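You operate a simulated robot arm through the tools that you are given. There is no shell and no other tool.

You are at the controls of a simulated two-armed robot. One attempt, no reset.

TASK
Tighten the right nut on the engine head till its paint lines meet.
Fine: black 13 mm socket and red driver from the tool holder; put both back.

It is judged by the outcome, as a careful person would: the job done as asked, and still so three seconds after it is handed in. It fails if anything else is knocked over, pushed out of place, dropped, spilled or broken.

THE ROBOT
Two 7-joint arms with fingered hands on one trunk that stands fixed in place. Base frame: the origin is at the foot of the trunk, x ahead of it, y to its left, z up. Lengths are in cm, angles in rad, forces in N, time in s.
The left shoulder is at [4.4, 17.3, 117], the right one opposite. With the tool pointing down near the work surface each hand reaches from about 38 to 78 cm from the base axis, measured 20 degrees to its own side. Payload 3.5 kg a hand.
The tool frame of a hand sits at the grasp point between the pads (the TCP): z along the fingers, y along the line on which they close. The tips reach 2.5 cm beyond it. Largest opening 8.8 cm; the body of the gripper starts 2.9 cm behind the TCP. The gripper is a hand of 3 fingers: y runs from the thumb to the fingers, the wrist lies at [-1.3, -9.7, -16.2] in the tool frame.
Orientation is told as [roll, pitch, yaw] about the base's x, y, z axes, in that order, counted from this pose: with the fingers straight down and the wrist toward the robot, the tool's x, y and z point along [0, 1, 0], [1, 0, 0] and [0, 0, -1] of the base frame.

THE INTERFACE
- The arms move only by the tool send_rows. It takes "left_increments", "right_increments" or both (then of equal length, played together; a hand with none holds still); each is a list that holds one entry, the list of rows, each a list of 6 numbers: the shift along the base's x, y, z in units of 50 mm (1.0 is 50 mm), then the turn, a rotation vector about the base's x, y, z in units of 4 degrees (1.0 is 4 degrees). In form: [[[x, y, z, wx, wy, wz], ...]]. A call has 1 to 20 rows; each row shifts and turns the commanded pose from where the row before left it. A call with a number of a shift or a turn outside -1 to 1 is refused whole. Rows are played at 5 a second. More than 5 cm and 0.15 rad between two rows, and nothing of the call is played. Where a pose cannot be reached the arm comes as near as it can. A force on the tool above 40 N (or 10 N above the force at the start of the call, whichever is more), or a blocked arm, ends the call early, and 0.2 s more pass. In this call time passes only in rows, and 0.2 s behind the last. The reply holds the time, the measured pose of the TCP, the force on the tool along the base axes, the opening and the grip force, in the units named above and with some noise, with the torque about the TCP (base axes, N m) and any sound that the robot's microphone picked up, and new pictures: "views" is both (left out), scene, wrist or none (wrist: the cameras of the hands that moved).
- Cameras (640 x 400 px; columns grow to the right, rows downward): "scene" is now at [12.98, 5.08, 141.97]; the picture's right is [0.54, -0.84, -0.06], its down [-0.38, -0.18, -0.91] and it looks along [0.75, 0.51, -0.41] (base axes); focal length 308 px, centre (320, 200). "left" rides on the left gripper at [-5.8, -8.5, -9.9] in its tool frame; the picture's right is [-0.67, -0.35, 0.66], its down [0.69, -0.63, 0.37] and it looks along [0.29, 0.69, 0.66] (tool axes); focal length 261 px, centre (320, 200). "right" rides on the right gripper at [5.8, -8.5, -9.9] in its tool frame; the picture's right is [-0.67, 0.35, -0.66], its down [-0.69, -0.63, 0.37] and it looks along [-0.29, 0.69, 0.66] (tool axes); focal length 261 px, centre (320, 200). There is no depth. A picture from a camera that has moved, and an enlarged one, comes with that camera's place and axes in the base frame and with its lens.
- slide_trunk(by): slides the trunk up (or, below 0, down) by that many cm; the arms and the scene camera ride with it, the base frame stays. It gives what a move gives, with no picture.
- finger_targets(index, middle, thumb_bend, thumb_turn, hand): sets how far each is bent, from 0 (flat) to 1 (curled in); at 0.3 the hand is open as for a grip, at 0.7 the pads meet at the TCP. One left out holds its place. A second passes; each finger stops where it meets its share of the squeeze, and holds until it gets a number again. It is the only way to open and close the hand. It gives what a move gives, with no picture; readings hold the bend of each and the force on the fingers (four entries, about 0 where the hand has none), thumb and palm. thumb_turn goes from beside the hand (0) to across from the fingers (1), as for a grip.
- aim_head(pan, tilt): turns the head with the scene camera to pan (to the left, within 1.501 rad either way) and tilt (down, from -0.506 to 1.204), counted from straight ahead of the robot. It gives what a move gives, and a new picture of the scene camera.
- close_up(camera, box): a new picture of the part [left, top, right, bottom] of that camera's present view, enlarged. The clock stands still meanwhile.
- hand_in(): hands the job in; it is judged then, once.

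Places have to be worked out from the pictures, the camera data and where the tool is seen. Open the grippers and draw the arms clear of the work before you hand the job in, unless the task says otherwise.

The tools are called after "Emit:" as a command line: name --argument value ..., lists and objects as JSON in quotes. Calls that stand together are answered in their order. send_rows: Moves the arms, as the interface text tells. Its arguments: {"type":"object","properties":{"left_increments":{"type":"array","items":{"type":"array","items":{"type":"array","items":{"type":"number"}}}},"right_increments":{"type":"array","items":{"type":"array","items":{"type":"array","items":{"type":"number"}}}},"views":{"type":"string","enum":["both","scene","wrist","none"]}},"required":[]} The other tools are called the same way: slide_trunk (by) slides the trunk up or down; finger_targets (index, middle, thumb_bend, thumb_turn, hand) moves the fingers one by one; aim_head (pan, tilt) turns the head that bears the scene camera; close_up (camera, box) takes an enlarged picture of a part of a camera's view; hand_in () hands the job in.

At the start:

```text
time_s: 0.0
left_tool_pos: [36.12, 41.37, 129.2]
left_tool_rot: [0.001, 0.001, 0.001]
left_contact_force: [-0.9, -0.1, -0.4]
left_moment: [0.02, 0.02, 0.02]
left_grip_width: 8.73
left_gripper_force: 0.0
left_shape: jaw
left_bend: [0.3, 0.3, 0.3, 0.98]
left_finger forces: [0.0, 0.0, 0.1, 0.0, 0.0, 0.0]
right_tool_pos: [39.98, 6.08, 126.3]
right_tool_rot: [-0.001, 0.002, 0.001]
right_contact_force: [-0.1, 0.3, -0.9]
right_moment: [0.0, -0.01, -0.01]
right_grip_width: 8.78
right_gripper_force: 0.0
right_shape: jaw
right_bend: [0.3, 0.3, 0.3, 0.98]
right_finger forces: [0.1, 0.0, 0.0, 0.0, 0.1, 0.0]
trunk travel left (down, up): [-25.0, 20.5]
head pan, tilt: [0.574, 0.333]
```

scene: 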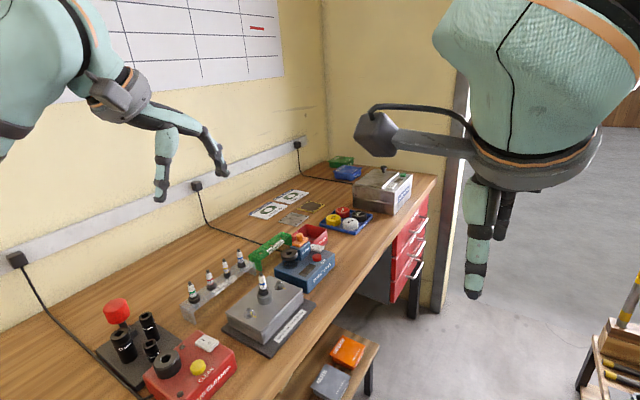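
right: 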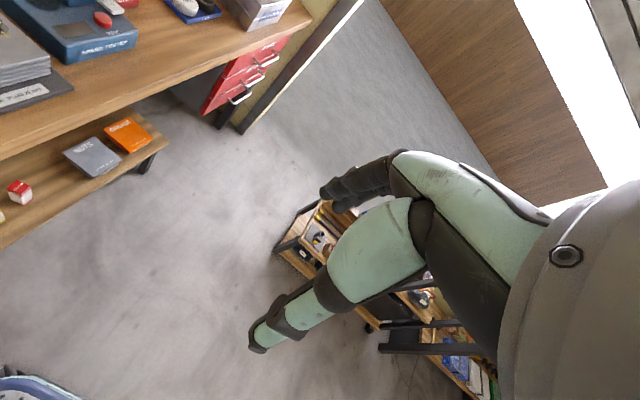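
left: 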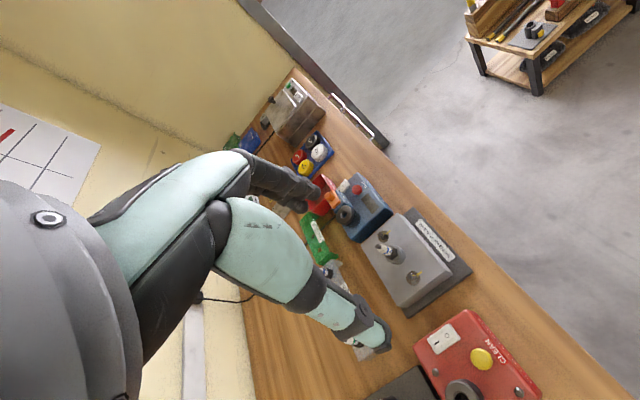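

The scene shows the bench to the left with a tool holder (black sockets, red driver) and an engine head. I take enlarged pictures to identify things.

Emit:
close_up --camera "scene" --box '[80, 280, 240, 400]'

Emit:
close_up --camera "scene" --box '[200, 220, 360, 360]'

Emit:
close_up --camera "left" --box '[340, 180, 500, 320]'

Emit:
aim_head --pan 0.9 --tilt 0.75

```text
3.33 times, centred on (160, 340) of scene
camera zoom: at [12.98, 5.08, 141.97], right [0.54, -0.84, -0.06], down [-0.38, -0.18, -0.91], along [0.75, 0.51, -0.41], focal length 1025 px, centre (853, -267)
```

zoom: 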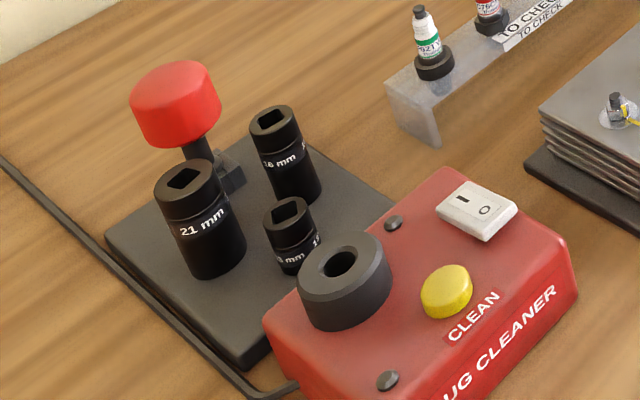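

```text
2.86 times, centred on (280, 290) of scene
camera zoom: at [12.98, 5.08, 141.97], right [0.54, -0.84, -0.06], down [-0.38, -0.18, -0.91], along [0.75, 0.51, -0.41], focal length 879 px, centre (434, -57)
```

zoom: 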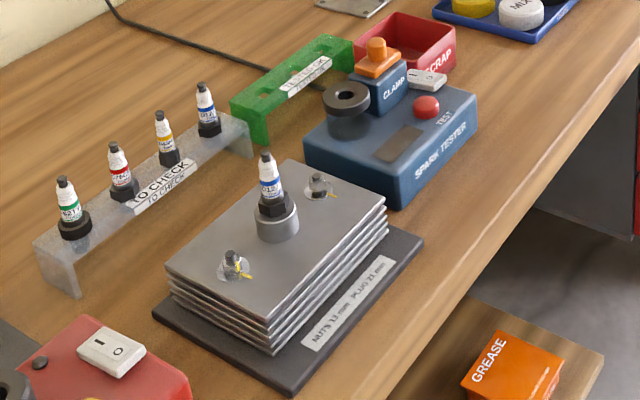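

```text
2.86 times, centred on (420, 250) of left
camera zoom: at [27.71, 35.59, 139.03], right [-0.35, -0.67, -0.66], down [-0.63, 0.69, -0.37], along [0.69, 0.29, -0.66], focal length 745 px, centre (34, 57)
```

zoom: 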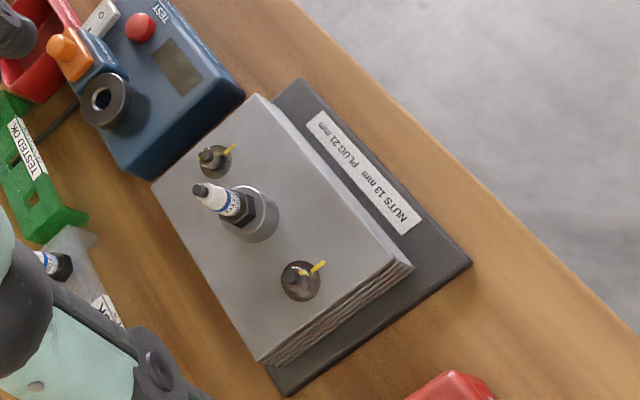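

```text
time_s: 0.9
left_tool_pos: [36.14, 41.39, 128.99]
left_tool_rot: [0.0, 0.0, 0.001]
left_contact_force: [0.2, -0.4, 0.5]
left_moment: [0.01, -0.01, 0.03]
left_grip_width: 8.77
left_gripper_force: 0.0
left_shape: jaw
left_bend: [0.3, 0.3, 0.3, 0.98]
left_finger forces: [0.0, 0.0, 0.0, 0.0, 0.0, 0.0]
right_tool_pos: [40.0, 6.13, 126.36]
right_tool_rot: [-0.001, 0.002, 0.002]
right_contact_force: [0.3, -0.1, 0.2]
right_moment: [0.0, 0.01, -0.03]
right_grip_width: 8.76
right_gripper_force: 0.1
right_shape: jaw
right_bend: [0.3, 0.3, 0.3, 0.98]
right_finger forces: [0.0, 0.0, 0.0, 0.0, 0.1, 0.0]
trunk travel left (down, up): [-25.0, 20.5]
head pan, tilt: [0.901, 0.75]
camera scene: at [9.9, 6.51, 138.57], right [0.78, -0.62, -0.09], down [-0.5, -0.53, -0.68], along [0.38, 0.57, -0.73], focal length 308 px, centre (320, 200)
```

scene: 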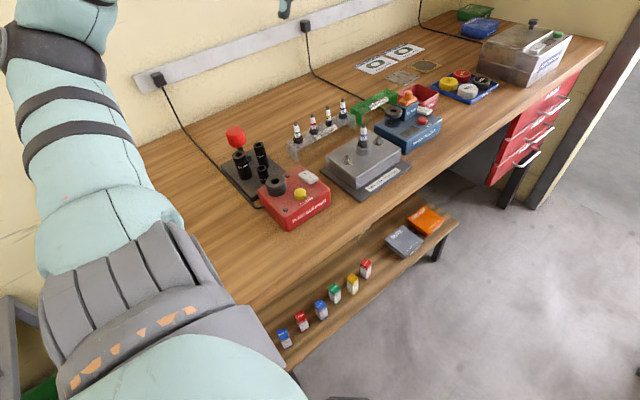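

I zoom in on the tool holder and engine head from this new view so I can triangulate.

Emit:
close_up --camera "scene" --box '[210, 110, 350, 240]'

Emit:
close_up --camera "scene" --box '[310, 110, 420, 210]'

Emit:
close_up --camera "left" --box '[340, 290, 560, 400]'

```text
3.08 times, centred on (280, 175) of scene
camera zoom: at [9.9, 6.51, 138.57], right [0.78, -0.62, -0.09], down [-0.5, -0.53, -0.68], along [0.38, 0.57, -0.73], focal length 946 px, centre (443, 277)
```

zoom: 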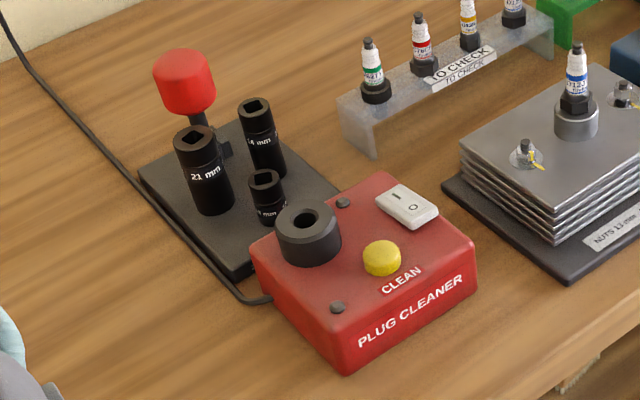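

```text
4.00 times, centred on (365, 160) of scene
camera zoom: at [9.9, 6.51, 138.57], right [0.78, -0.62, -0.09], down [-0.5, -0.53, -0.68], along [0.38, 0.57, -0.73], focal length 1230 px, centre (140, 360)
```

zoom: 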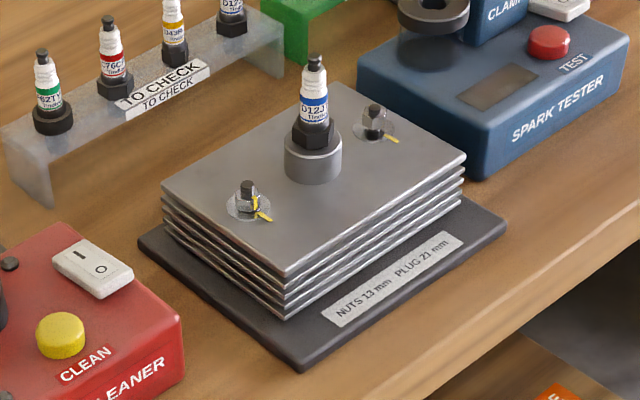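

```text
2.91 times, centred on (450, 345) of left
camera zoom: at [27.71, 35.59, 139.03], right [-0.35, -0.67, -0.66], down [-0.63, 0.69, -0.37], along [0.69, 0.29, -0.66], focal length 758 px, centre (-58, -222)
```

zoom: 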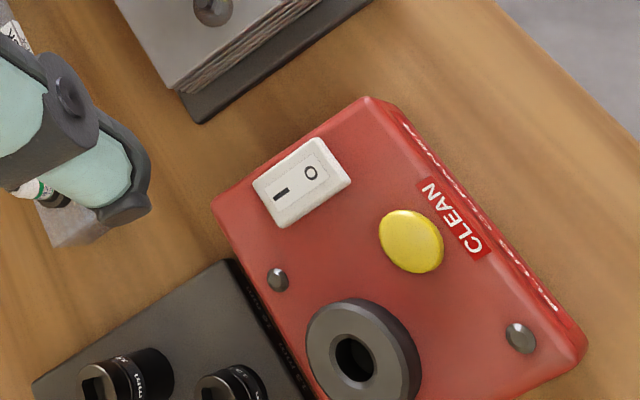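

I zoom harder on the nuts and the small socket's label.

Emit:
close_up --camera "scene" --box '[390, 134, 410, 150]'

Emit:
close_up --camera "scene" --box '[360, 148, 390, 168]'

Emit:
close_up --camera "left" --box '[370, 220, 410, 245]'

Emit:
close_up --camera "left" --box '[395, 260, 435, 285]'

Emit:
close_up --camera "scene" --box '[220, 120, 310, 200]'

```text
16.00 times, centred on (400, 142) of scene
camera zoom: at [9.9, 6.51, 138.57], right [0.78, -0.62, -0.09], down [-0.5, -0.53, -0.68], along [0.38, 0.57, -0.73], focal length 4920 px, centre (-960, 1128)
```

zoom: 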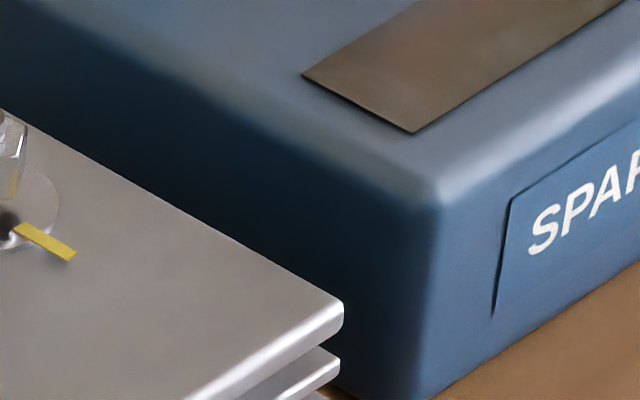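

```text
16.00 times, centred on (375, 158) of scene
camera zoom: at [9.9, 6.51, 138.57], right [0.78, -0.62, -0.09], down [-0.5, -0.53, -0.68], along [0.38, 0.57, -0.73], focal length 4920 px, centre (-560, 872)
```

zoom: 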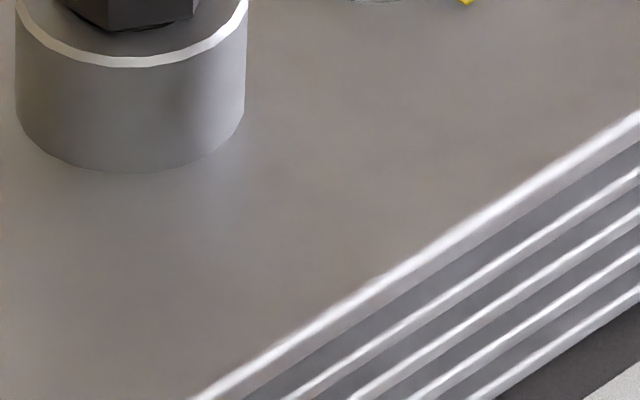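

```text
16.00 times, centred on (390, 232) of left
camera zoom: at [27.71, 35.59, 139.03], right [-0.35, -0.67, -0.66], down [-0.63, 0.69, -0.37], along [0.69, 0.29, -0.66], focal length 4170 px, centre (-800, -320)
```

zoom: 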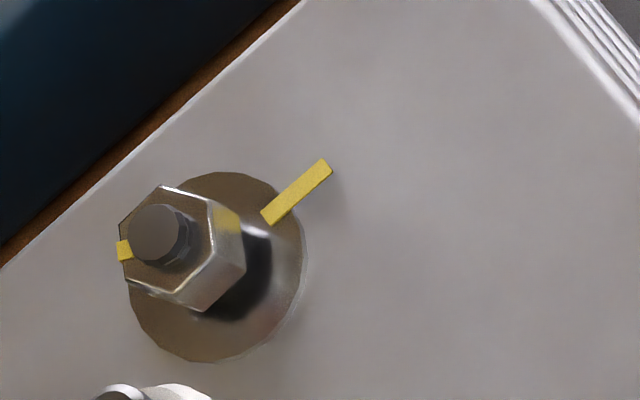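

```text
16.00 times, centred on (415, 272) of left
camera zoom: at [27.71, 35.59, 139.03], right [-0.35, -0.67, -0.66], down [-0.63, 0.69, -0.37], along [0.69, 0.29, -0.66], focal length 4170 px, centre (-1200, -960)
```

zoom: 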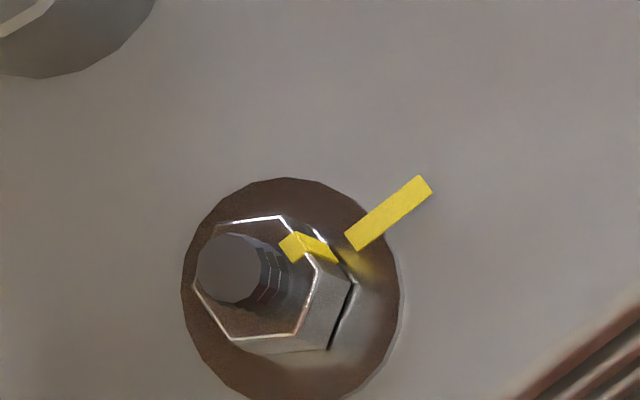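

```text
5.00 times, centred on (265, 160) of scene
camera zoom: at [9.9, 6.51, 138.57], right [0.78, -0.62, -0.09], down [-0.5, -0.53, -0.68], along [0.38, 0.57, -0.73], focal length 1538 px, centre (595, 400)
```

zoom: 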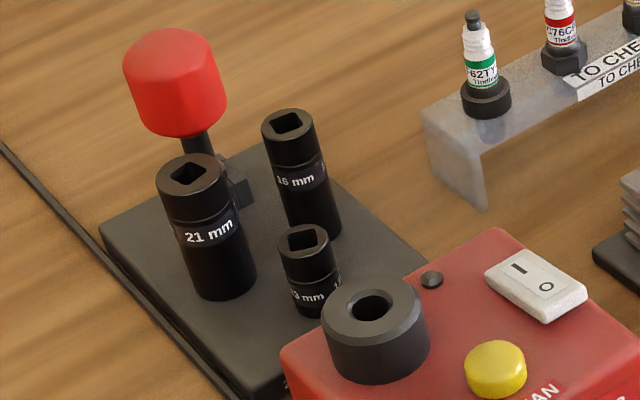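

The small socket reads 13 mm, and the right nut's stripe is clearly turned away from its plate stripe (left nut looks aligned). I zoom further on the driver, sockets and the right nut.

Emit:
close_up --camera "scene" --box '[222, 122, 272, 182]'

Emit:
close_up --camera "scene" --box '[250, 160, 282, 185]'

Emit:
close_up --camera "scene" --box '[374, 128, 406, 148]'

Emit:
aim_head --pan 1.15 --tilt 0.7

```text
6.67 times, centred on (247, 152) of scene
camera zoom: at [9.9, 6.51, 138.57], right [0.78, -0.62, -0.09], down [-0.5, -0.53, -0.68], along [0.38, 0.57, -0.73], focal length 2050 px, centre (807, 520)
```

zoom: 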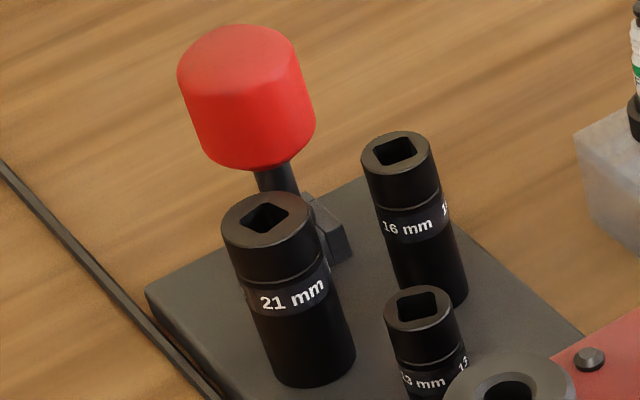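

```text
16.00 times, centred on (266, 172) of scene
camera zoom: at [9.9, 6.51, 138.57], right [0.78, -0.62, -0.09], down [-0.5, -0.53, -0.68], along [0.38, 0.57, -0.73], focal length 4920 px, centre (1184, 640)
```

zoom: 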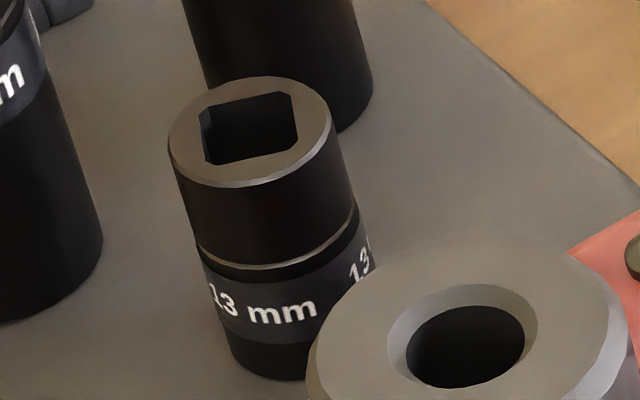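

```text
16.00 times, centred on (390, 138) of scene
camera zoom: at [9.9, 6.51, 138.57], right [0.78, -0.62, -0.09], down [-0.5, -0.53, -0.68], along [0.38, 0.57, -0.73], focal length 4920 px, centre (-800, 1192)
```

zoom: 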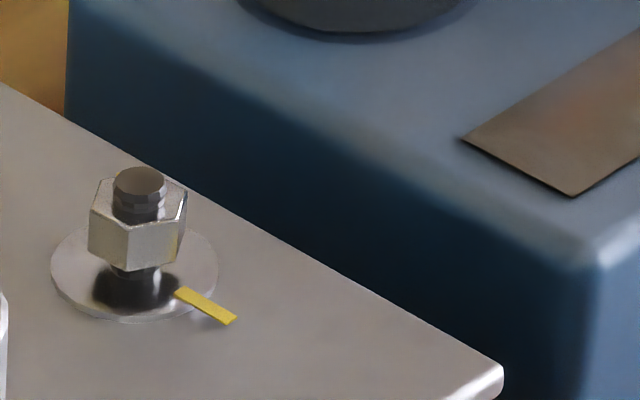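

```text
time_s: 1.6
left_tool_pos: [36.2, 41.36, 129.07]
left_tool_rot: [0.001, 0.0, 0.0]
left_contact_force: [-0.2, 0.7, 0.6]
left_moment: [-0.01, 0.01, 0.01]
left_grip_width: 8.75
left_gripper_force: 0.0
left_shape: jaw
left_bend: [0.3, 0.3, 0.3, 0.98]
left_finger forces: [0.0, 0.0, 0.1, 0.0, 0.0, 0.0]
right_tool_pos: [39.94, 6.22, 126.4]
right_tool_rot: [-0.001, 0.0, 0.002]
right_contact_force: [0.4, -0.3, -0.4]
right_moment: [0.01, 0.01, -0.01]
right_grip_width: 8.76
right_gripper_force: 0.1
right_shape: jaw
right_bend: [0.3, 0.3, 0.3, 0.98]
right_finger forces: [0.0, 0.0, 0.0, 0.0, 0.0, 0.0]
trunk travel left (down, up): [-25.0, 20.5]
head pan, tilt: [1.15, 0.7]
camera scene: at [8.28, 7.77, 139.17], right [0.91, -0.41, -0.1], down [-0.35, -0.59, -0.73], along [0.24, 0.7, -0.68], focal length 308 px, centre (320, 200)
```

scene: 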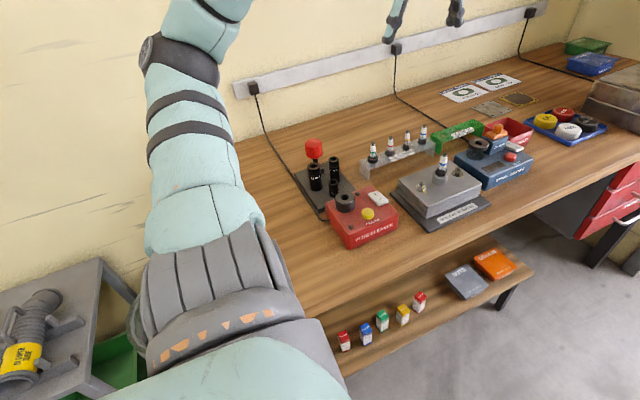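

I now know the bench runs along base x with its front toward -y. The right nut stud is near [57, 48, 92] and the tool holder near [31, 65]. I move the left hand back and left so its camera gets a closer look at the holder.

Emit:
send_rows --left_increments '[[[-0.72, 0.6, -0.4, 0, 0, 0], [-0.72, 0.6, -0.4, 0, 0, 0], [-0.72, 0.6, -0.4, 0, 0, 0], [-0.72, 0.6, -0.4, 0, 0, 0], [-0.5, 0.6, -0.4, 0, 0, 0]]]' --views "both"

```text
refused: row 1 steps farther than a row can; nothing moved
```

Step was slightly too long; I shorten the rows.

Emit:
send_rows --left_increments '[[[-0.6, 0.5, -0.35, 0, 0, 0], [-0.6, 0.5, -0.35, 0, 0, 0], [-0.6, 0.5, -0.35, 0, 0, 0], [-0.6, 0.5, -0.35, 0, 0, 0], [-0.6, 0.5, -0.35, 0, 0, 0], [-0.2, 0.5, -0.35, 0, 0, 0]]]' --views "both"

```text
time_s: 3.0
left_tool_pos: [20.01, 56.41, 118.5]
left_tool_rot: [0.001, -0.001, -0.001]
left_contact_force: [0.4, 1.5, 0.3]
left_moment: [0.01, 0.05, 0.0]
left_grip_width: 8.77
left_gripper_force: 0.0
left_shape: jaw
left_bend: [0.3, 0.3, 0.3, 0.98]
left_finger forces: [0.0, 0.1, 0.0, 0.1, 0.1, 0.0]
right_tool_pos: [39.94, 6.13, 126.36]
right_tool_rot: [-0.002, 0.002, 0.001]
right_contact_force: [0.5, 0.2, 0.2]
right_moment: [-0.01, 0.02, -0.02]
right_grip_width: 8.77
right_gripper_force: 0.1
right_shape: jaw
right_bend: [0.3, 0.3, 0.3, 0.98]
right_finger forces: [0.0, 0.0, 0.1, 0.0, 0.1, 0.1]
trunk travel left (down, up): [-25.0, 20.5]
head pan, tilt: [1.15, 0.7]
camera scene: at [8.25, 7.81, 139.17], right [0.91, -0.41, -0.1], down [-0.35, -0.59, -0.73], along [0.24, 0.7, -0.68], focal length 308 px, centre (320, 200)
camera left: at [11.58, 50.69, 128.47], right [-0.35, -0.67, -0.66], down [-0.63, 0.69, -0.37], along [0.7, 0.29, -0.66], focal length 261 px, centre (320, 200)
```

scene: 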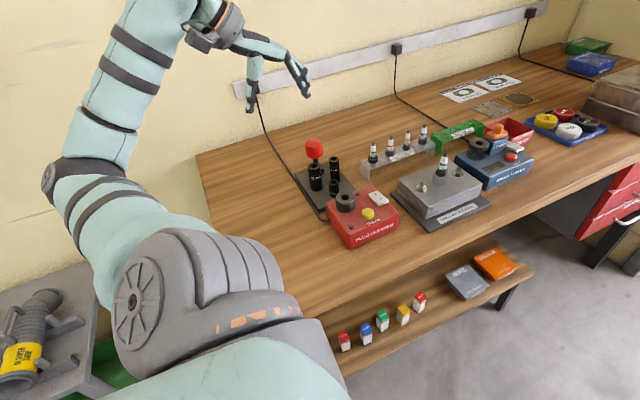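
left: 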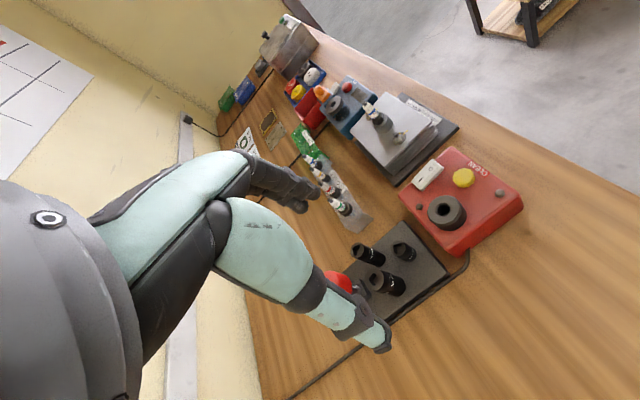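

The hand camera sees the holder now. I zoom in both cameras to triangulate the driver and 13 mm socket precisely.

Emit:
close_up --camera "left" --box '[320, 220, 460, 320]'

Emit:
close_up --camera "scene" --box '[280, 130, 380, 225]'

Emit:
close_up --camera "left" --box '[360, 90, 430, 140]'

Emit:
close_up --camera "scene" --box '[400, 140, 500, 230]'

```text
4.00 times, centred on (390, 270) of left
camera zoom: at [11.58, 50.69, 128.47], right [-0.35, -0.67, -0.66], down [-0.63, 0.69, -0.37], along [0.7, 0.29, -0.66], focal length 1043 px, centre (40, -80)
```

zoom: 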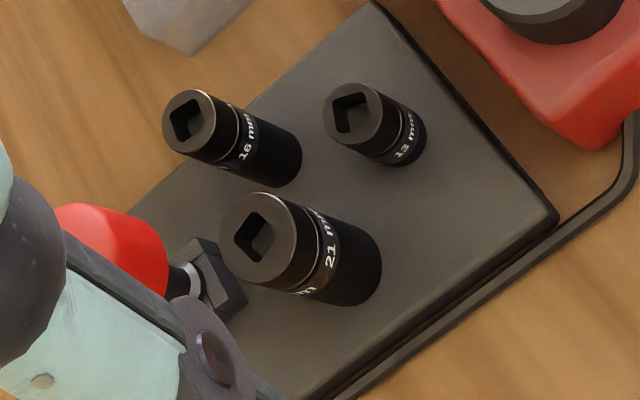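

```text
4.21 times, centred on (330, 178) of scene
camera zoom: at [8.25, 7.81, 139.17], right [0.91, -0.41, -0.1], down [-0.35, -0.59, -0.73], along [0.24, 0.7, -0.68], focal length 1295 px, centre (278, 295)
```

zoom: 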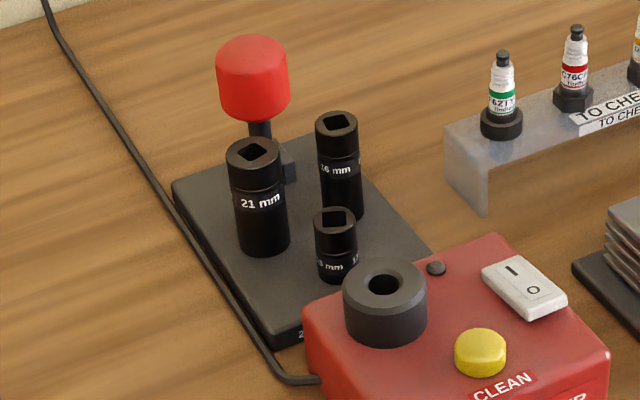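

```text
8.00 times, centred on (395, 115) of left
camera zoom: at [11.58, 50.69, 128.47], right [-0.35, -0.67, -0.66], down [-0.63, 0.69, -0.37], along [0.7, 0.29, -0.66], focal length 2085 px, centre (-280, 880)
```

zoom: 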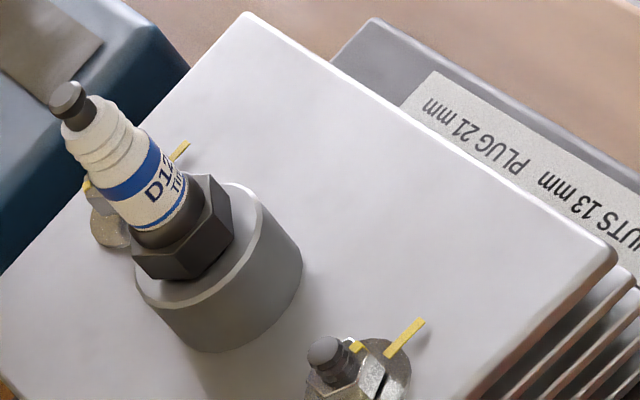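

```text
4.44 times, centred on (450, 185) of scene
camera zoom: at [8.25, 7.81, 139.17], right [0.91, -0.41, -0.1], down [-0.35, -0.59, -0.73], along [0.24, 0.7, -0.68], focal length 1367 px, centre (-258, 267)
```

zoom: 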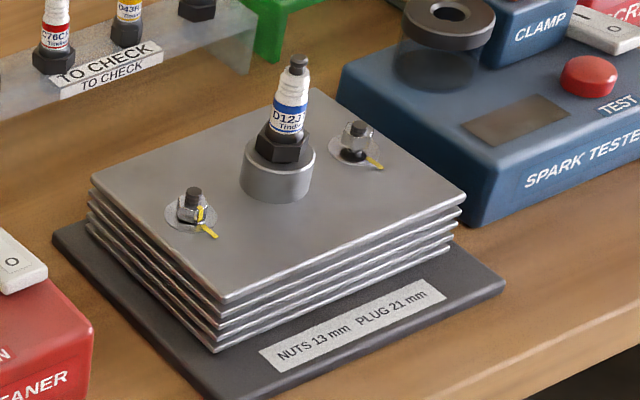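

Triangulation: 13 mm socket top ≈ [29.7, 59, 93], 21 mm ≈ [27.1, 63.8, 95.5], 16 mm ≈ [32.4, 64, 95.5], and driver axis ≈ [29.6, 69] with the knob at z ≈ 95–98.5. I move the open left hand above the knob and check.

Emit:
send_rows --left_increments '[[[0.48, 0.63, -0.3, 0, 0, 0], [0.48, 0.63, -0.3, 0, 0, 0], [0.48, 0.63, -0.3, 0, 0, 0], [0.48, 0.63, -0.3, 0, 0, 0]]]' --views "both"

Emit:
aim_head --pan 1.2 --tilt 0.55

Emit:
close_up --camera "scene" --box '[250, 100, 410, 210]'

Emit:
close_up --camera "left" --box '[260, 180, 440, 320]'

```text
time_s: 4.0
left_tool_pos: [29.84, 68.93, 112.4]
left_tool_rot: [-0.001, -0.001, 0.0]
left_contact_force: [-0.8, -0.4, -0.5]
left_moment: [-0.04, -0.01, -0.03]
left_grip_width: 8.76
left_gripper_force: 0.0
left_shape: jaw
left_bend: [0.3, 0.3, 0.3, 0.98]
left_finger forces: [0.0, 0.0, 0.0, 0.0, 0.0, 0.1]
right_tool_pos: [40.11, 6.25, 126.16]
right_tool_rot: [0.001, 0.0, 0.002]
right_contact_force: [0.3, 0.4, -0.5]
right_moment: [0.01, 0.03, -0.02]
right_grip_width: 8.77
right_gripper_force: 0.1
right_shape: jaw
right_bend: [0.3, 0.3, 0.3, 0.98]
right_finger forces: [0.0, 0.0, 0.0, 0.0, 0.0, 0.0]
trunk travel left (down, up): [-25.0, 20.5]
head pan, tilt: [1.15, 0.7]
camera scene: at [8.42, 7.88, 139.15], right [0.91, -0.41, -0.1], down [-0.35, -0.59, -0.73], along [0.24, 0.7, -0.68], focal length 308 px, centre (320, 200)
camera left: at [21.49, 63.21, 122.39], right [-0.35, -0.67, -0.66], down [-0.63, 0.69, -0.37], along [0.69, 0.29, -0.66], focal length 261 px, centre (320, 200)
```

scene: 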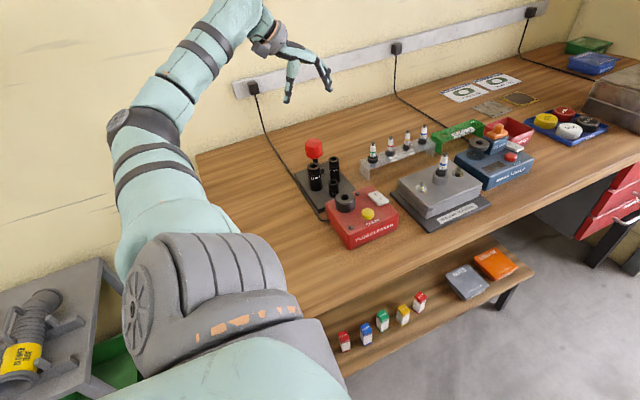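
left: 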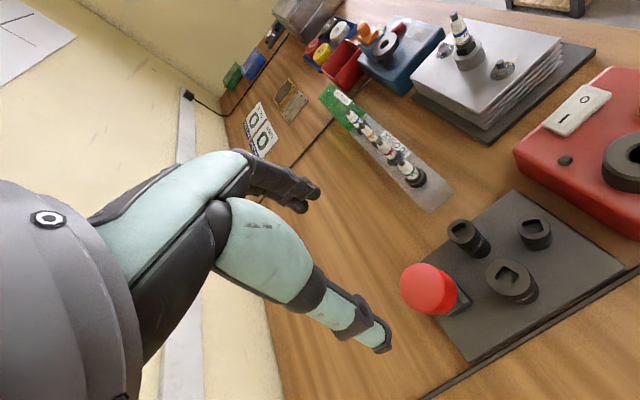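

```text
time_s: 4.8
left_tool_pos: [29.61, 68.74, 112.5]
left_tool_rot: [-0.002, 0.0, -0.001]
left_contact_force: [-0.1, -0.1, -0.5]
left_moment: [-0.01, 0.0, 0.02]
left_grip_width: 8.79
left_gripper_force: 0.0
left_shape: jaw
left_bend: [0.3, 0.3, 0.3, 0.98]
left_finger forces: [0.0, 0.0, 0.0, 0.1, 0.0, 0.1]
right_tool_pos: [40.04, 6.12, 126.3]
right_tool_rot: [0.0, 0.001, 0.003]
right_contact_force: [0.4, 0.4, -0.2]
right_moment: [-0.02, 0.01, -0.02]
right_grip_width: 8.79
right_gripper_force: 0.1
right_shape: jaw
right_bend: [0.3, 0.3, 0.3, 0.98]
right_finger forces: [0.0, 0.0, 0.1, 0.1, 0.0, 0.0]
trunk travel left (down, up): [-25.0, 20.5]
head pan, tilt: [1.201, 0.55]
camera scene: at [8.2, 8.4, 140.5], right [0.93, -0.36, -0.1], down [-0.28, -0.49, -0.83], along [0.25, 0.79, -0.55], focal length 308 px, centre (320, 200)
```

scene: 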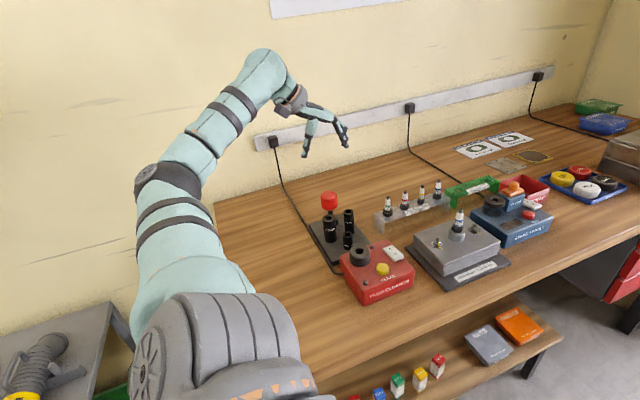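

```text
3.64 times, centred on (330, 155) of scene
camera zoom: at [8.2, 8.4, 140.5], right [0.93, -0.36, -0.1], down [-0.28, -0.49, -0.83], along [0.25, 0.79, -0.55], focal length 1118 px, centre (284, 364)
```

zoom: 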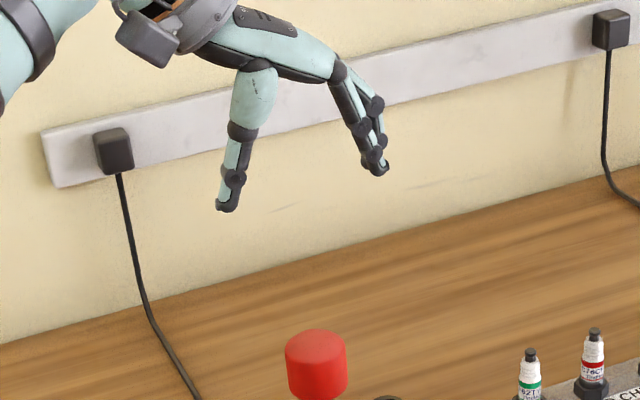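

```text
2.86 times, centred on (350, 250) of left
camera zoom: at [21.35, 63.07, 122.5], right [-0.35, -0.67, -0.66], down [-0.63, 0.69, -0.37], along [0.69, 0.29, -0.66], focal length 745 px, centre (234, 57)
```

zoom: 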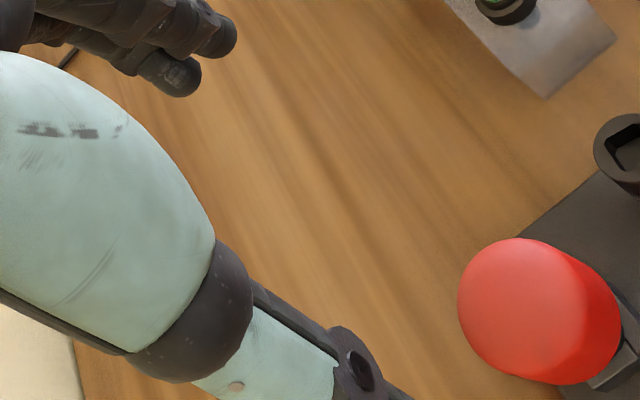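

The wrist view gives the knob centre at ≈ [29.5, 69.05, 97], agreeing with the head view. I descend to just above it and check alignment.

Emit:
send_rows --left_increments '[[[0, 0.05, -0.8, 0, 0, 0], [0, 0, -0.8, 0, 0, 0], [0, 0, -0.5, 0, 0, 0]]]' --views "both"

Emit:
close_up --camera "scene" --box '[280, 140, 400, 240]'

Emit:
close_up --camera "left" --box '[300, 200, 500, 360]'

```text
time_s: 5.5
left_tool_pos: [29.73, 69.06, 102.27]
left_tool_rot: [0.002, -0.001, 0.0]
left_contact_force: [-0.4, 0.8, -0.5]
left_moment: [-0.02, -0.02, 0.0]
left_grip_width: 8.78
left_gripper_force: 0.1
left_shape: jaw
left_bend: [0.3, 0.3, 0.3, 0.98]
left_finger forces: [0.0, 0.0, 0.1, 0.0, 0.0, 0.0]
right_tool_pos: [39.89, 6.11, 126.31]
right_tool_rot: [0.0, 0.001, 0.001]
right_contact_force: [-0.2, 0.5, -0.2]
right_moment: [-0.01, -0.01, 0.02]
right_grip_width: 8.79
right_gripper_force: 0.0
right_shape: jaw
right_bend: [0.3, 0.3, 0.3, 0.98]
right_finger forces: [0.0, 0.0, 0.1, 0.0, 0.0, 0.0]
trunk travel left (down, up): [-25.0, 20.5]
head pan, tilt: [1.201, 0.55]
camera scene: at [8.2, 8.4, 140.5], right [0.93, -0.36, -0.1], down [-0.28, -0.49, -0.83], along [0.25, 0.79, -0.55], focal length 308 px, centre (320, 200)
camera left: at [21.27, 63.34, 112.06], right [-0.35, -0.67, -0.66], down [-0.63, 0.69, -0.37], along [0.69, 0.29, -0.66], focal length 261 px, centre (320, 200)
```

scene: 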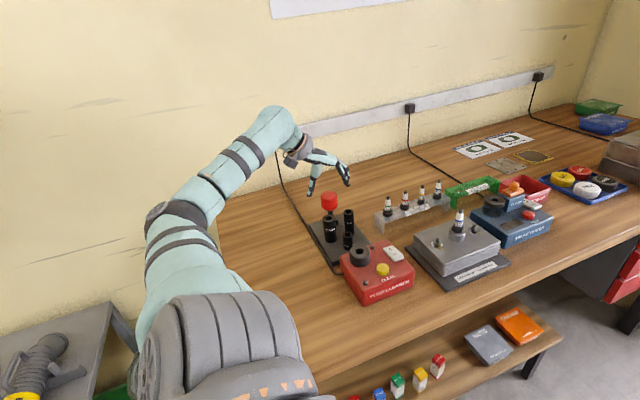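
left: 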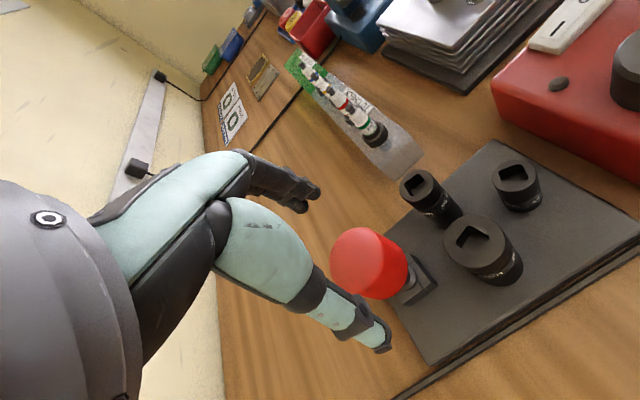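

```text
4.00 times, centred on (340, 190) of scene
camera zoom: at [8.2, 8.4, 140.5], right [0.93, -0.36, -0.1], down [-0.28, -0.49, -0.83], along [0.25, 0.79, -0.55], focal length 1230 px, centre (240, 240)
```

zoom: 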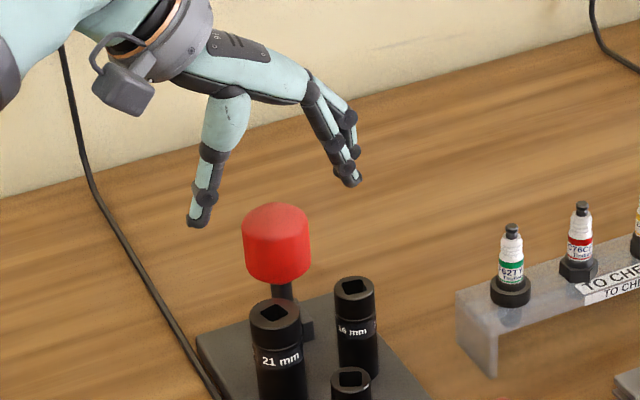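

```text
2.50 times, centred on (400, 280) of left
camera zoom: at [21.27, 63.34, 112.06], right [-0.35, -0.67, -0.66], down [-0.63, 0.69, -0.37], along [0.69, 0.29, -0.66], focal length 652 px, centre (120, 0)
```

zoom: 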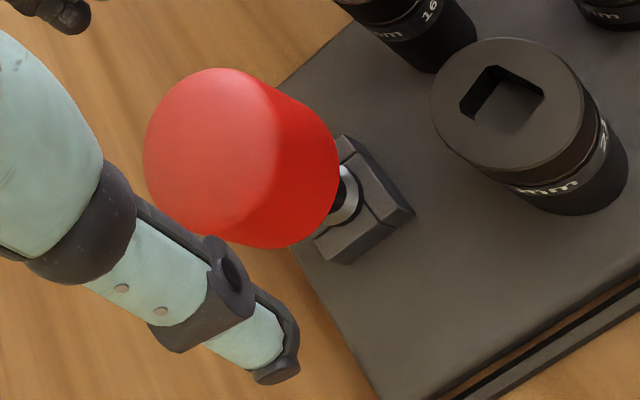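

Hand is centred above the knob (thumb tip x≈24.9, fingers x≈35.2). I lower to z≈97.1 and then close.

Emit:
send_rows --left_increments '[[[-0.02, 0, -0.5, 0, 0, 0], [0, 0, -0.5, 0, 0, 0]]]' --views "both"

Emit:
close_up --camera "scene" --box '[280, 140, 400, 240]'

Emit:
close_up --camera "left" --box '[260, 160, 460, 360]'

```text
time_s: 6.2
left_tool_pos: [29.78, 69.13, 97.0]
left_tool_rot: [0.0, 0.001, -0.001]
left_contact_force: [-0.9, 0.7, -0.3]
left_moment: [0.0, 0.0, 0.02]
left_grip_width: 8.75
left_gripper_force: 0.0
left_shape: jaw
left_bend: [0.3, 0.3, 0.3, 0.98]
left_finger forces: [0.0, 0.0, 0.0, 0.0, 0.0, 0.1]
right_tool_pos: [39.93, 6.22, 126.35]
right_tool_rot: [-0.001, 0.002, 0.002]
right_contact_force: [-0.4, -0.4, 0.1]
right_moment: [-0.01, -0.02, 0.02]
right_grip_width: 8.77
right_gripper_force: 0.1
right_shape: jaw
right_bend: [0.3, 0.3, 0.3, 0.98]
right_finger forces: [0.0, 0.1, 0.1, 0.0, 0.0, 0.1]
trunk travel left (down, up): [-25.0, 20.5]
head pan, tilt: [1.201, 0.55]
camera scene: at [8.22, 8.44, 140.5], right [0.93, -0.36, -0.1], down [-0.28, -0.49, -0.83], along [0.25, 0.79, -0.55], focal length 308 px, centre (320, 200)
camera left: at [21.24, 63.42, 106.97], right [-0.35, -0.67, -0.66], down [-0.63, 0.69, -0.37], along [0.69, 0.29, -0.66], focal length 261 px, centre (320, 200)
```

scene: 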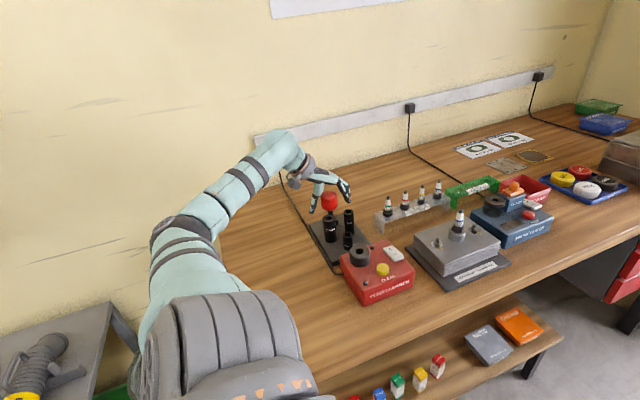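
left: 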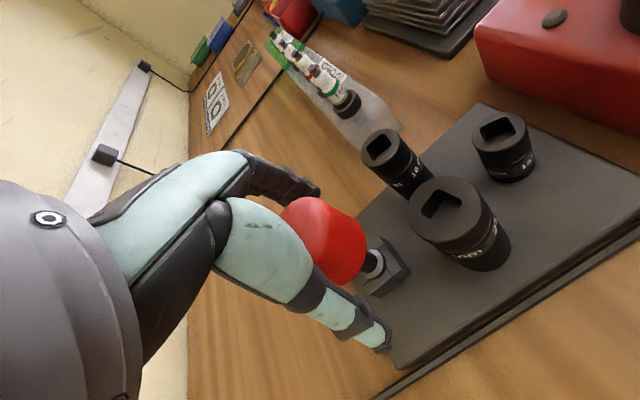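

```text
4.00 times, centred on (340, 190) of scene
camera zoom: at [8.22, 8.44, 140.5], right [0.93, -0.36, -0.1], down [-0.28, -0.49, -0.83], along [0.25, 0.79, -0.55], focal length 1230 px, centre (240, 240)
```

zoom: 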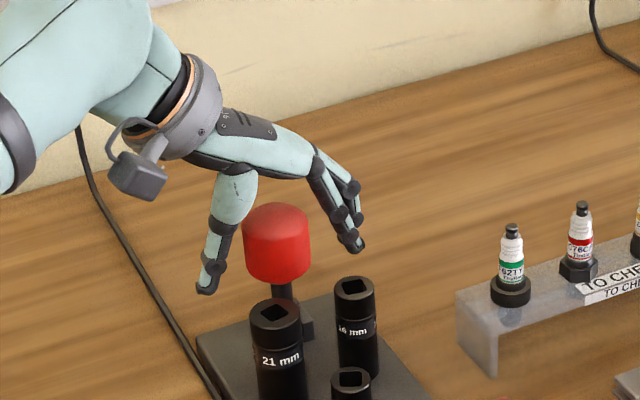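

```text
2.00 times, centred on (360, 260) of left
camera zoom: at [21.24, 63.42, 106.97], right [-0.35, -0.67, -0.66], down [-0.63, 0.69, -0.37], along [0.69, 0.29, -0.66], focal length 521 px, centre (240, 80)
```

zoom: 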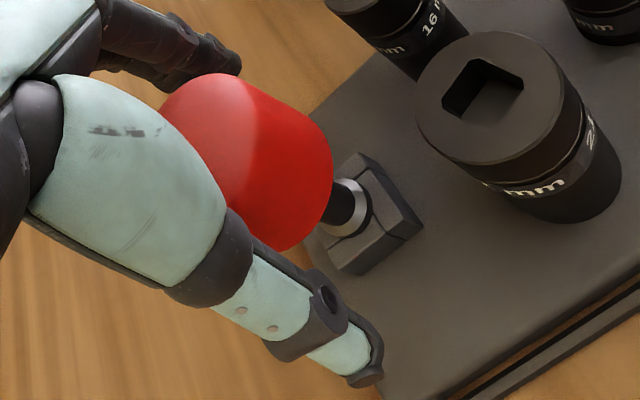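

Knob centre ≈ [29.4, 68.9], within the hand. I close the fingers on it.

Emit:
finger_targets --hand "left" --index 0.47 --middle 0.47 --thumb_bend 0.47

Emit:
close_up --camera "scene" --box '[280, 140, 400, 240]'

```text
time_s: 7.2
left_tool_pos: [29.62, 69.23, 97.09]
left_tool_rot: [0.0, 0.0, 0.001]
left_contact_force: [0.6, 0.7, -0.8]
left_moment: [0.03, 0.0, 0.01]
left_grip_width: 4.89
left_gripper_force: 0.2
left_shape: fingers
left_bend: [0.47, 0.47, 0.47, 0.98]
left_finger forces: [0.0, 0.0, 0.0, 0.1, 0.0, 0.0]
right_tool_pos: [39.91, 6.19, 126.22]
right_tool_rot: [-0.001, 0.001, 0.002]
right_contact_force: [0.0, 1.3, -0.3]
right_moment: [-0.02, -0.02, 0.04]
right_grip_width: 8.77
right_gripper_force: 0.0
right_shape: jaw
right_bend: [0.3, 0.3, 0.3, 0.98]
right_finger forces: [0.0, 0.1, 0.0, 0.0, 0.1, 0.0]
trunk travel left (down, up): [-25.0, 20.5]
head pan, tilt: [1.201, 0.55]
```

```text
4.00 times, centred on (340, 190) of scene
camera zoom: at [8.2, 8.4, 140.5], right [0.93, -0.36, -0.1], down [-0.28, -0.49, -0.83], along [0.25, 0.79, -0.55], focal length 1230 px, centre (240, 240)
```

zoom: 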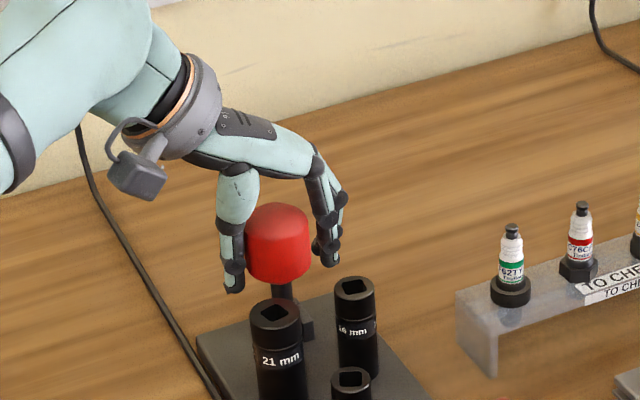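

No contact yet and it is well centred; now I close firmly.

Emit:
finger_targets --hand "left" --index 0.7 --middle 0.7 --thumb_bend 0.7

Emit:
close_up --camera "scene" --box '[280, 140, 400, 240]'

Emit:
close_up --camera "left" --box '[260, 160, 460, 360]'

```text
time_s: 8.2
left_tool_pos: [29.62, 69.06, 97.01]
left_tool_rot: [0.0, -0.001, -0.001]
left_contact_force: [0.1, -0.1, -1.0]
left_moment: [-0.01, -0.03, -0.02]
left_grip_width: 3.15
left_gripper_force: 14.3
left_shape: fingers
left_bend: [0.57, 0.63, 0.56, 0.96]
left_finger forces: [9.4, 5.0, 0.0, 0.1, 14.9, 0.0]
right_tool_pos: [39.96, 6.21, 126.24]
right_tool_rot: [0.002, 0.002, 0.002]
right_contact_force: [0.6, -0.5, 0.8]
right_moment: [0.02, -0.03, -0.02]
right_grip_width: 8.75
right_gripper_force: 0.0
right_shape: jaw
right_bend: [0.3, 0.3, 0.3, 0.98]
right_finger forces: [0.0, 0.0, 0.1, 0.0, 0.1, 0.0]
trunk travel left (down, up): [-25.0, 20.5]
head pan, tilt: [1.201, 0.55]
```

```text
4.00 times, centred on (340, 190) of scene
camera zoom: at [8.22, 8.43, 140.5], right [0.93, -0.36, -0.1], down [-0.28, -0.49, -0.83], along [0.25, 0.79, -0.55], focal length 1230 px, centre (240, 240)
```

zoom: 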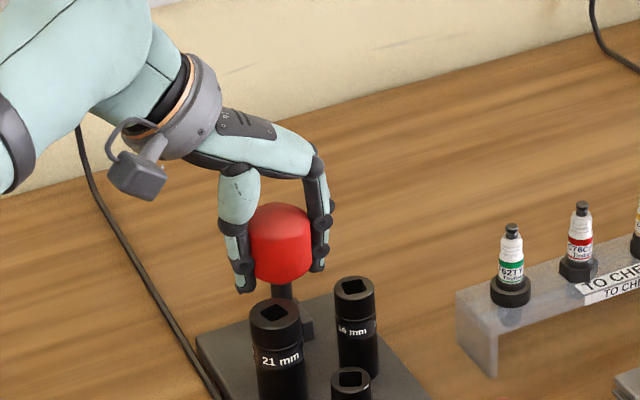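

```text
2.00 times, centred on (360, 260) of left
camera zoom: at [21.23, 63.42, 106.99], right [-0.35, -0.67, -0.66], down [-0.63, 0.69, -0.37], along [0.69, 0.29, -0.66], focal length 521 px, centre (240, 80)
```

zoom: 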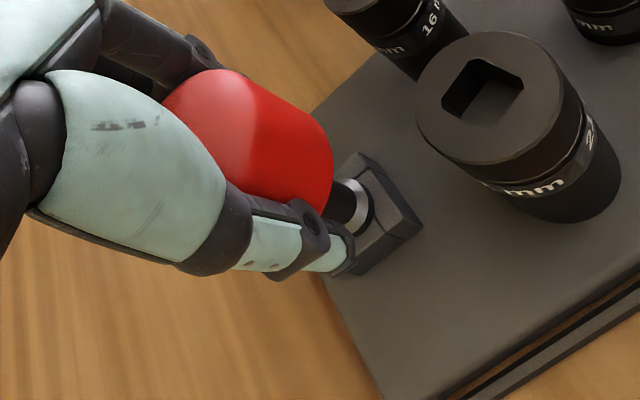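

The grip is off-centre (index 9.4 N at bend 0.57, middle 5 N at 0.63), suggesting the knob lies ~0.4 cm toward -y. I open, shift, and regrip.

Emit:
finger_targets --hand "left" --index 0.47 --middle 0.47 --thumb_bend 0.47

Emit:
send_rows --left_increments '[[[0, -0.08, 0, 0, 0, 0], [0, 0, 0, 0, 0, 0]]]' --views "none"

Emit:
finger_targets --hand "left" --index 0.75 --middle 0.75 --thumb_bend 0.75

Emit:
close_up --camera "left" --box '[260, 160, 460, 360]'

```text
time_s: 9.2
left_tool_pos: [29.63, 69.16, 96.98]
left_tool_rot: [-0.001, 0.0, 0.0]
left_contact_force: [-1.0, 0.2, 0.3]
left_moment: [0.01, 0.0, 0.0]
left_grip_width: 4.75
left_gripper_force: 0.2
left_shape: fingers
left_bend: [0.47, 0.47, 0.47, 0.97]
left_finger forces: [0.0, 0.1, 0.0, 0.1, 0.1, 0.1]
right_tool_pos: [39.95, 6.19, 126.39]
right_tool_rot: [0.0, 0.001, 0.001]
right_contact_force: [-0.2, 0.9, 0.0]
right_moment: [0.0, 0.02, 0.01]
right_grip_width: 8.77
right_gripper_force: 0.1
right_shape: jaw
right_bend: [0.3, 0.3, 0.3, 0.98]
right_finger forces: [0.1, 0.0, 0.0, 0.1, 0.1, 0.1]
trunk travel left (down, up): [-25.0, 20.5]
head pan, tilt: [1.201, 0.55]
```

```text
time_s: 9.8
left_tool_pos: [29.46, 68.83, 97.02]
left_tool_rot: [0.002, -0.001, -0.001]
left_contact_force: [-0.1, 0.5, -0.1]
left_moment: [0.02, -0.01, 0.0]
left_grip_width: 4.77
left_gripper_force: 0.1
left_shape: fingers
left_bend: [0.47, 0.47, 0.47, 0.97]
left_finger forces: [0.1, 0.0, 0.1, 0.0, 0.0, 0.1]
right_tool_pos: [39.95, 6.21, 126.27]
right_tool_rot: [0.001, 0.001, 0.002]
right_contact_force: [-0.2, 0.5, 0.1]
right_moment: [0.0, -0.01, 0.0]
right_grip_width: 8.78
right_gripper_force: 0.0
right_shape: jaw
right_bend: [0.3, 0.3, 0.3, 0.98]
right_finger forces: [0.0, 0.1, 0.0, 0.1, 0.0, 0.0]
trunk travel left (down, up): [-25.0, 20.5]
head pan, tilt: [1.201, 0.55]
```

```text
time_s: 10.8
left_tool_pos: [29.69, 68.8, 97.01]
left_tool_rot: [0.001, -0.001, 0.0]
left_contact_force: [1.2, 0.8, -0.9]
left_moment: [-0.02, -0.1, 0.03]
left_grip_width: 2.79
left_gripper_force: 19.7
left_shape: fingers
left_bend: [0.71, 0.62, 0.56, 0.96]
left_finger forces: [11.0, 9.0, 0.0, 0.0, 18.5, 0.0]
right_tool_pos: [40.0, 6.18, 126.37]
right_tool_rot: [-0.001, 0.001, 0.001]
right_contact_force: [0.7, -0.1, 0.7]
right_moment: [-0.04, -0.01, 0.0]
right_grip_width: 8.75
right_gripper_force: 0.1
right_shape: jaw
right_bend: [0.3, 0.3, 0.3, 0.98]
right_finger forces: [0.0, 0.1, 0.0, 0.0, 0.1, 0.1]
trunk travel left (down, up): [-25.0, 20.5]
head pan, tilt: [1.201, 0.55]
```

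```text
2.00 times, centred on (360, 260) of left
camera zoom: at [21.21, 63.04, 106.98], right [-0.35, -0.67, -0.66], down [-0.63, 0.69, -0.37], along [0.69, 0.29, -0.66], focal length 521 px, centre (240, 80)
```

zoom: 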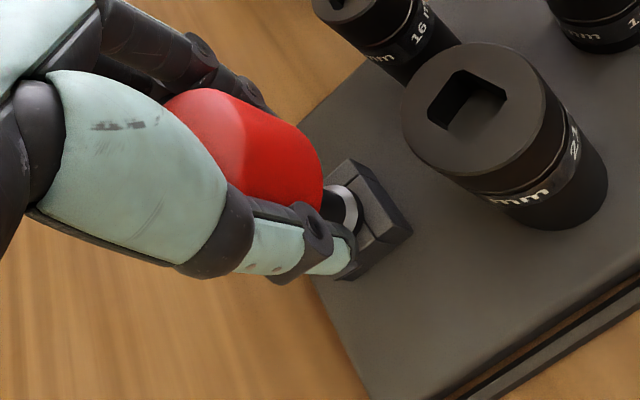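

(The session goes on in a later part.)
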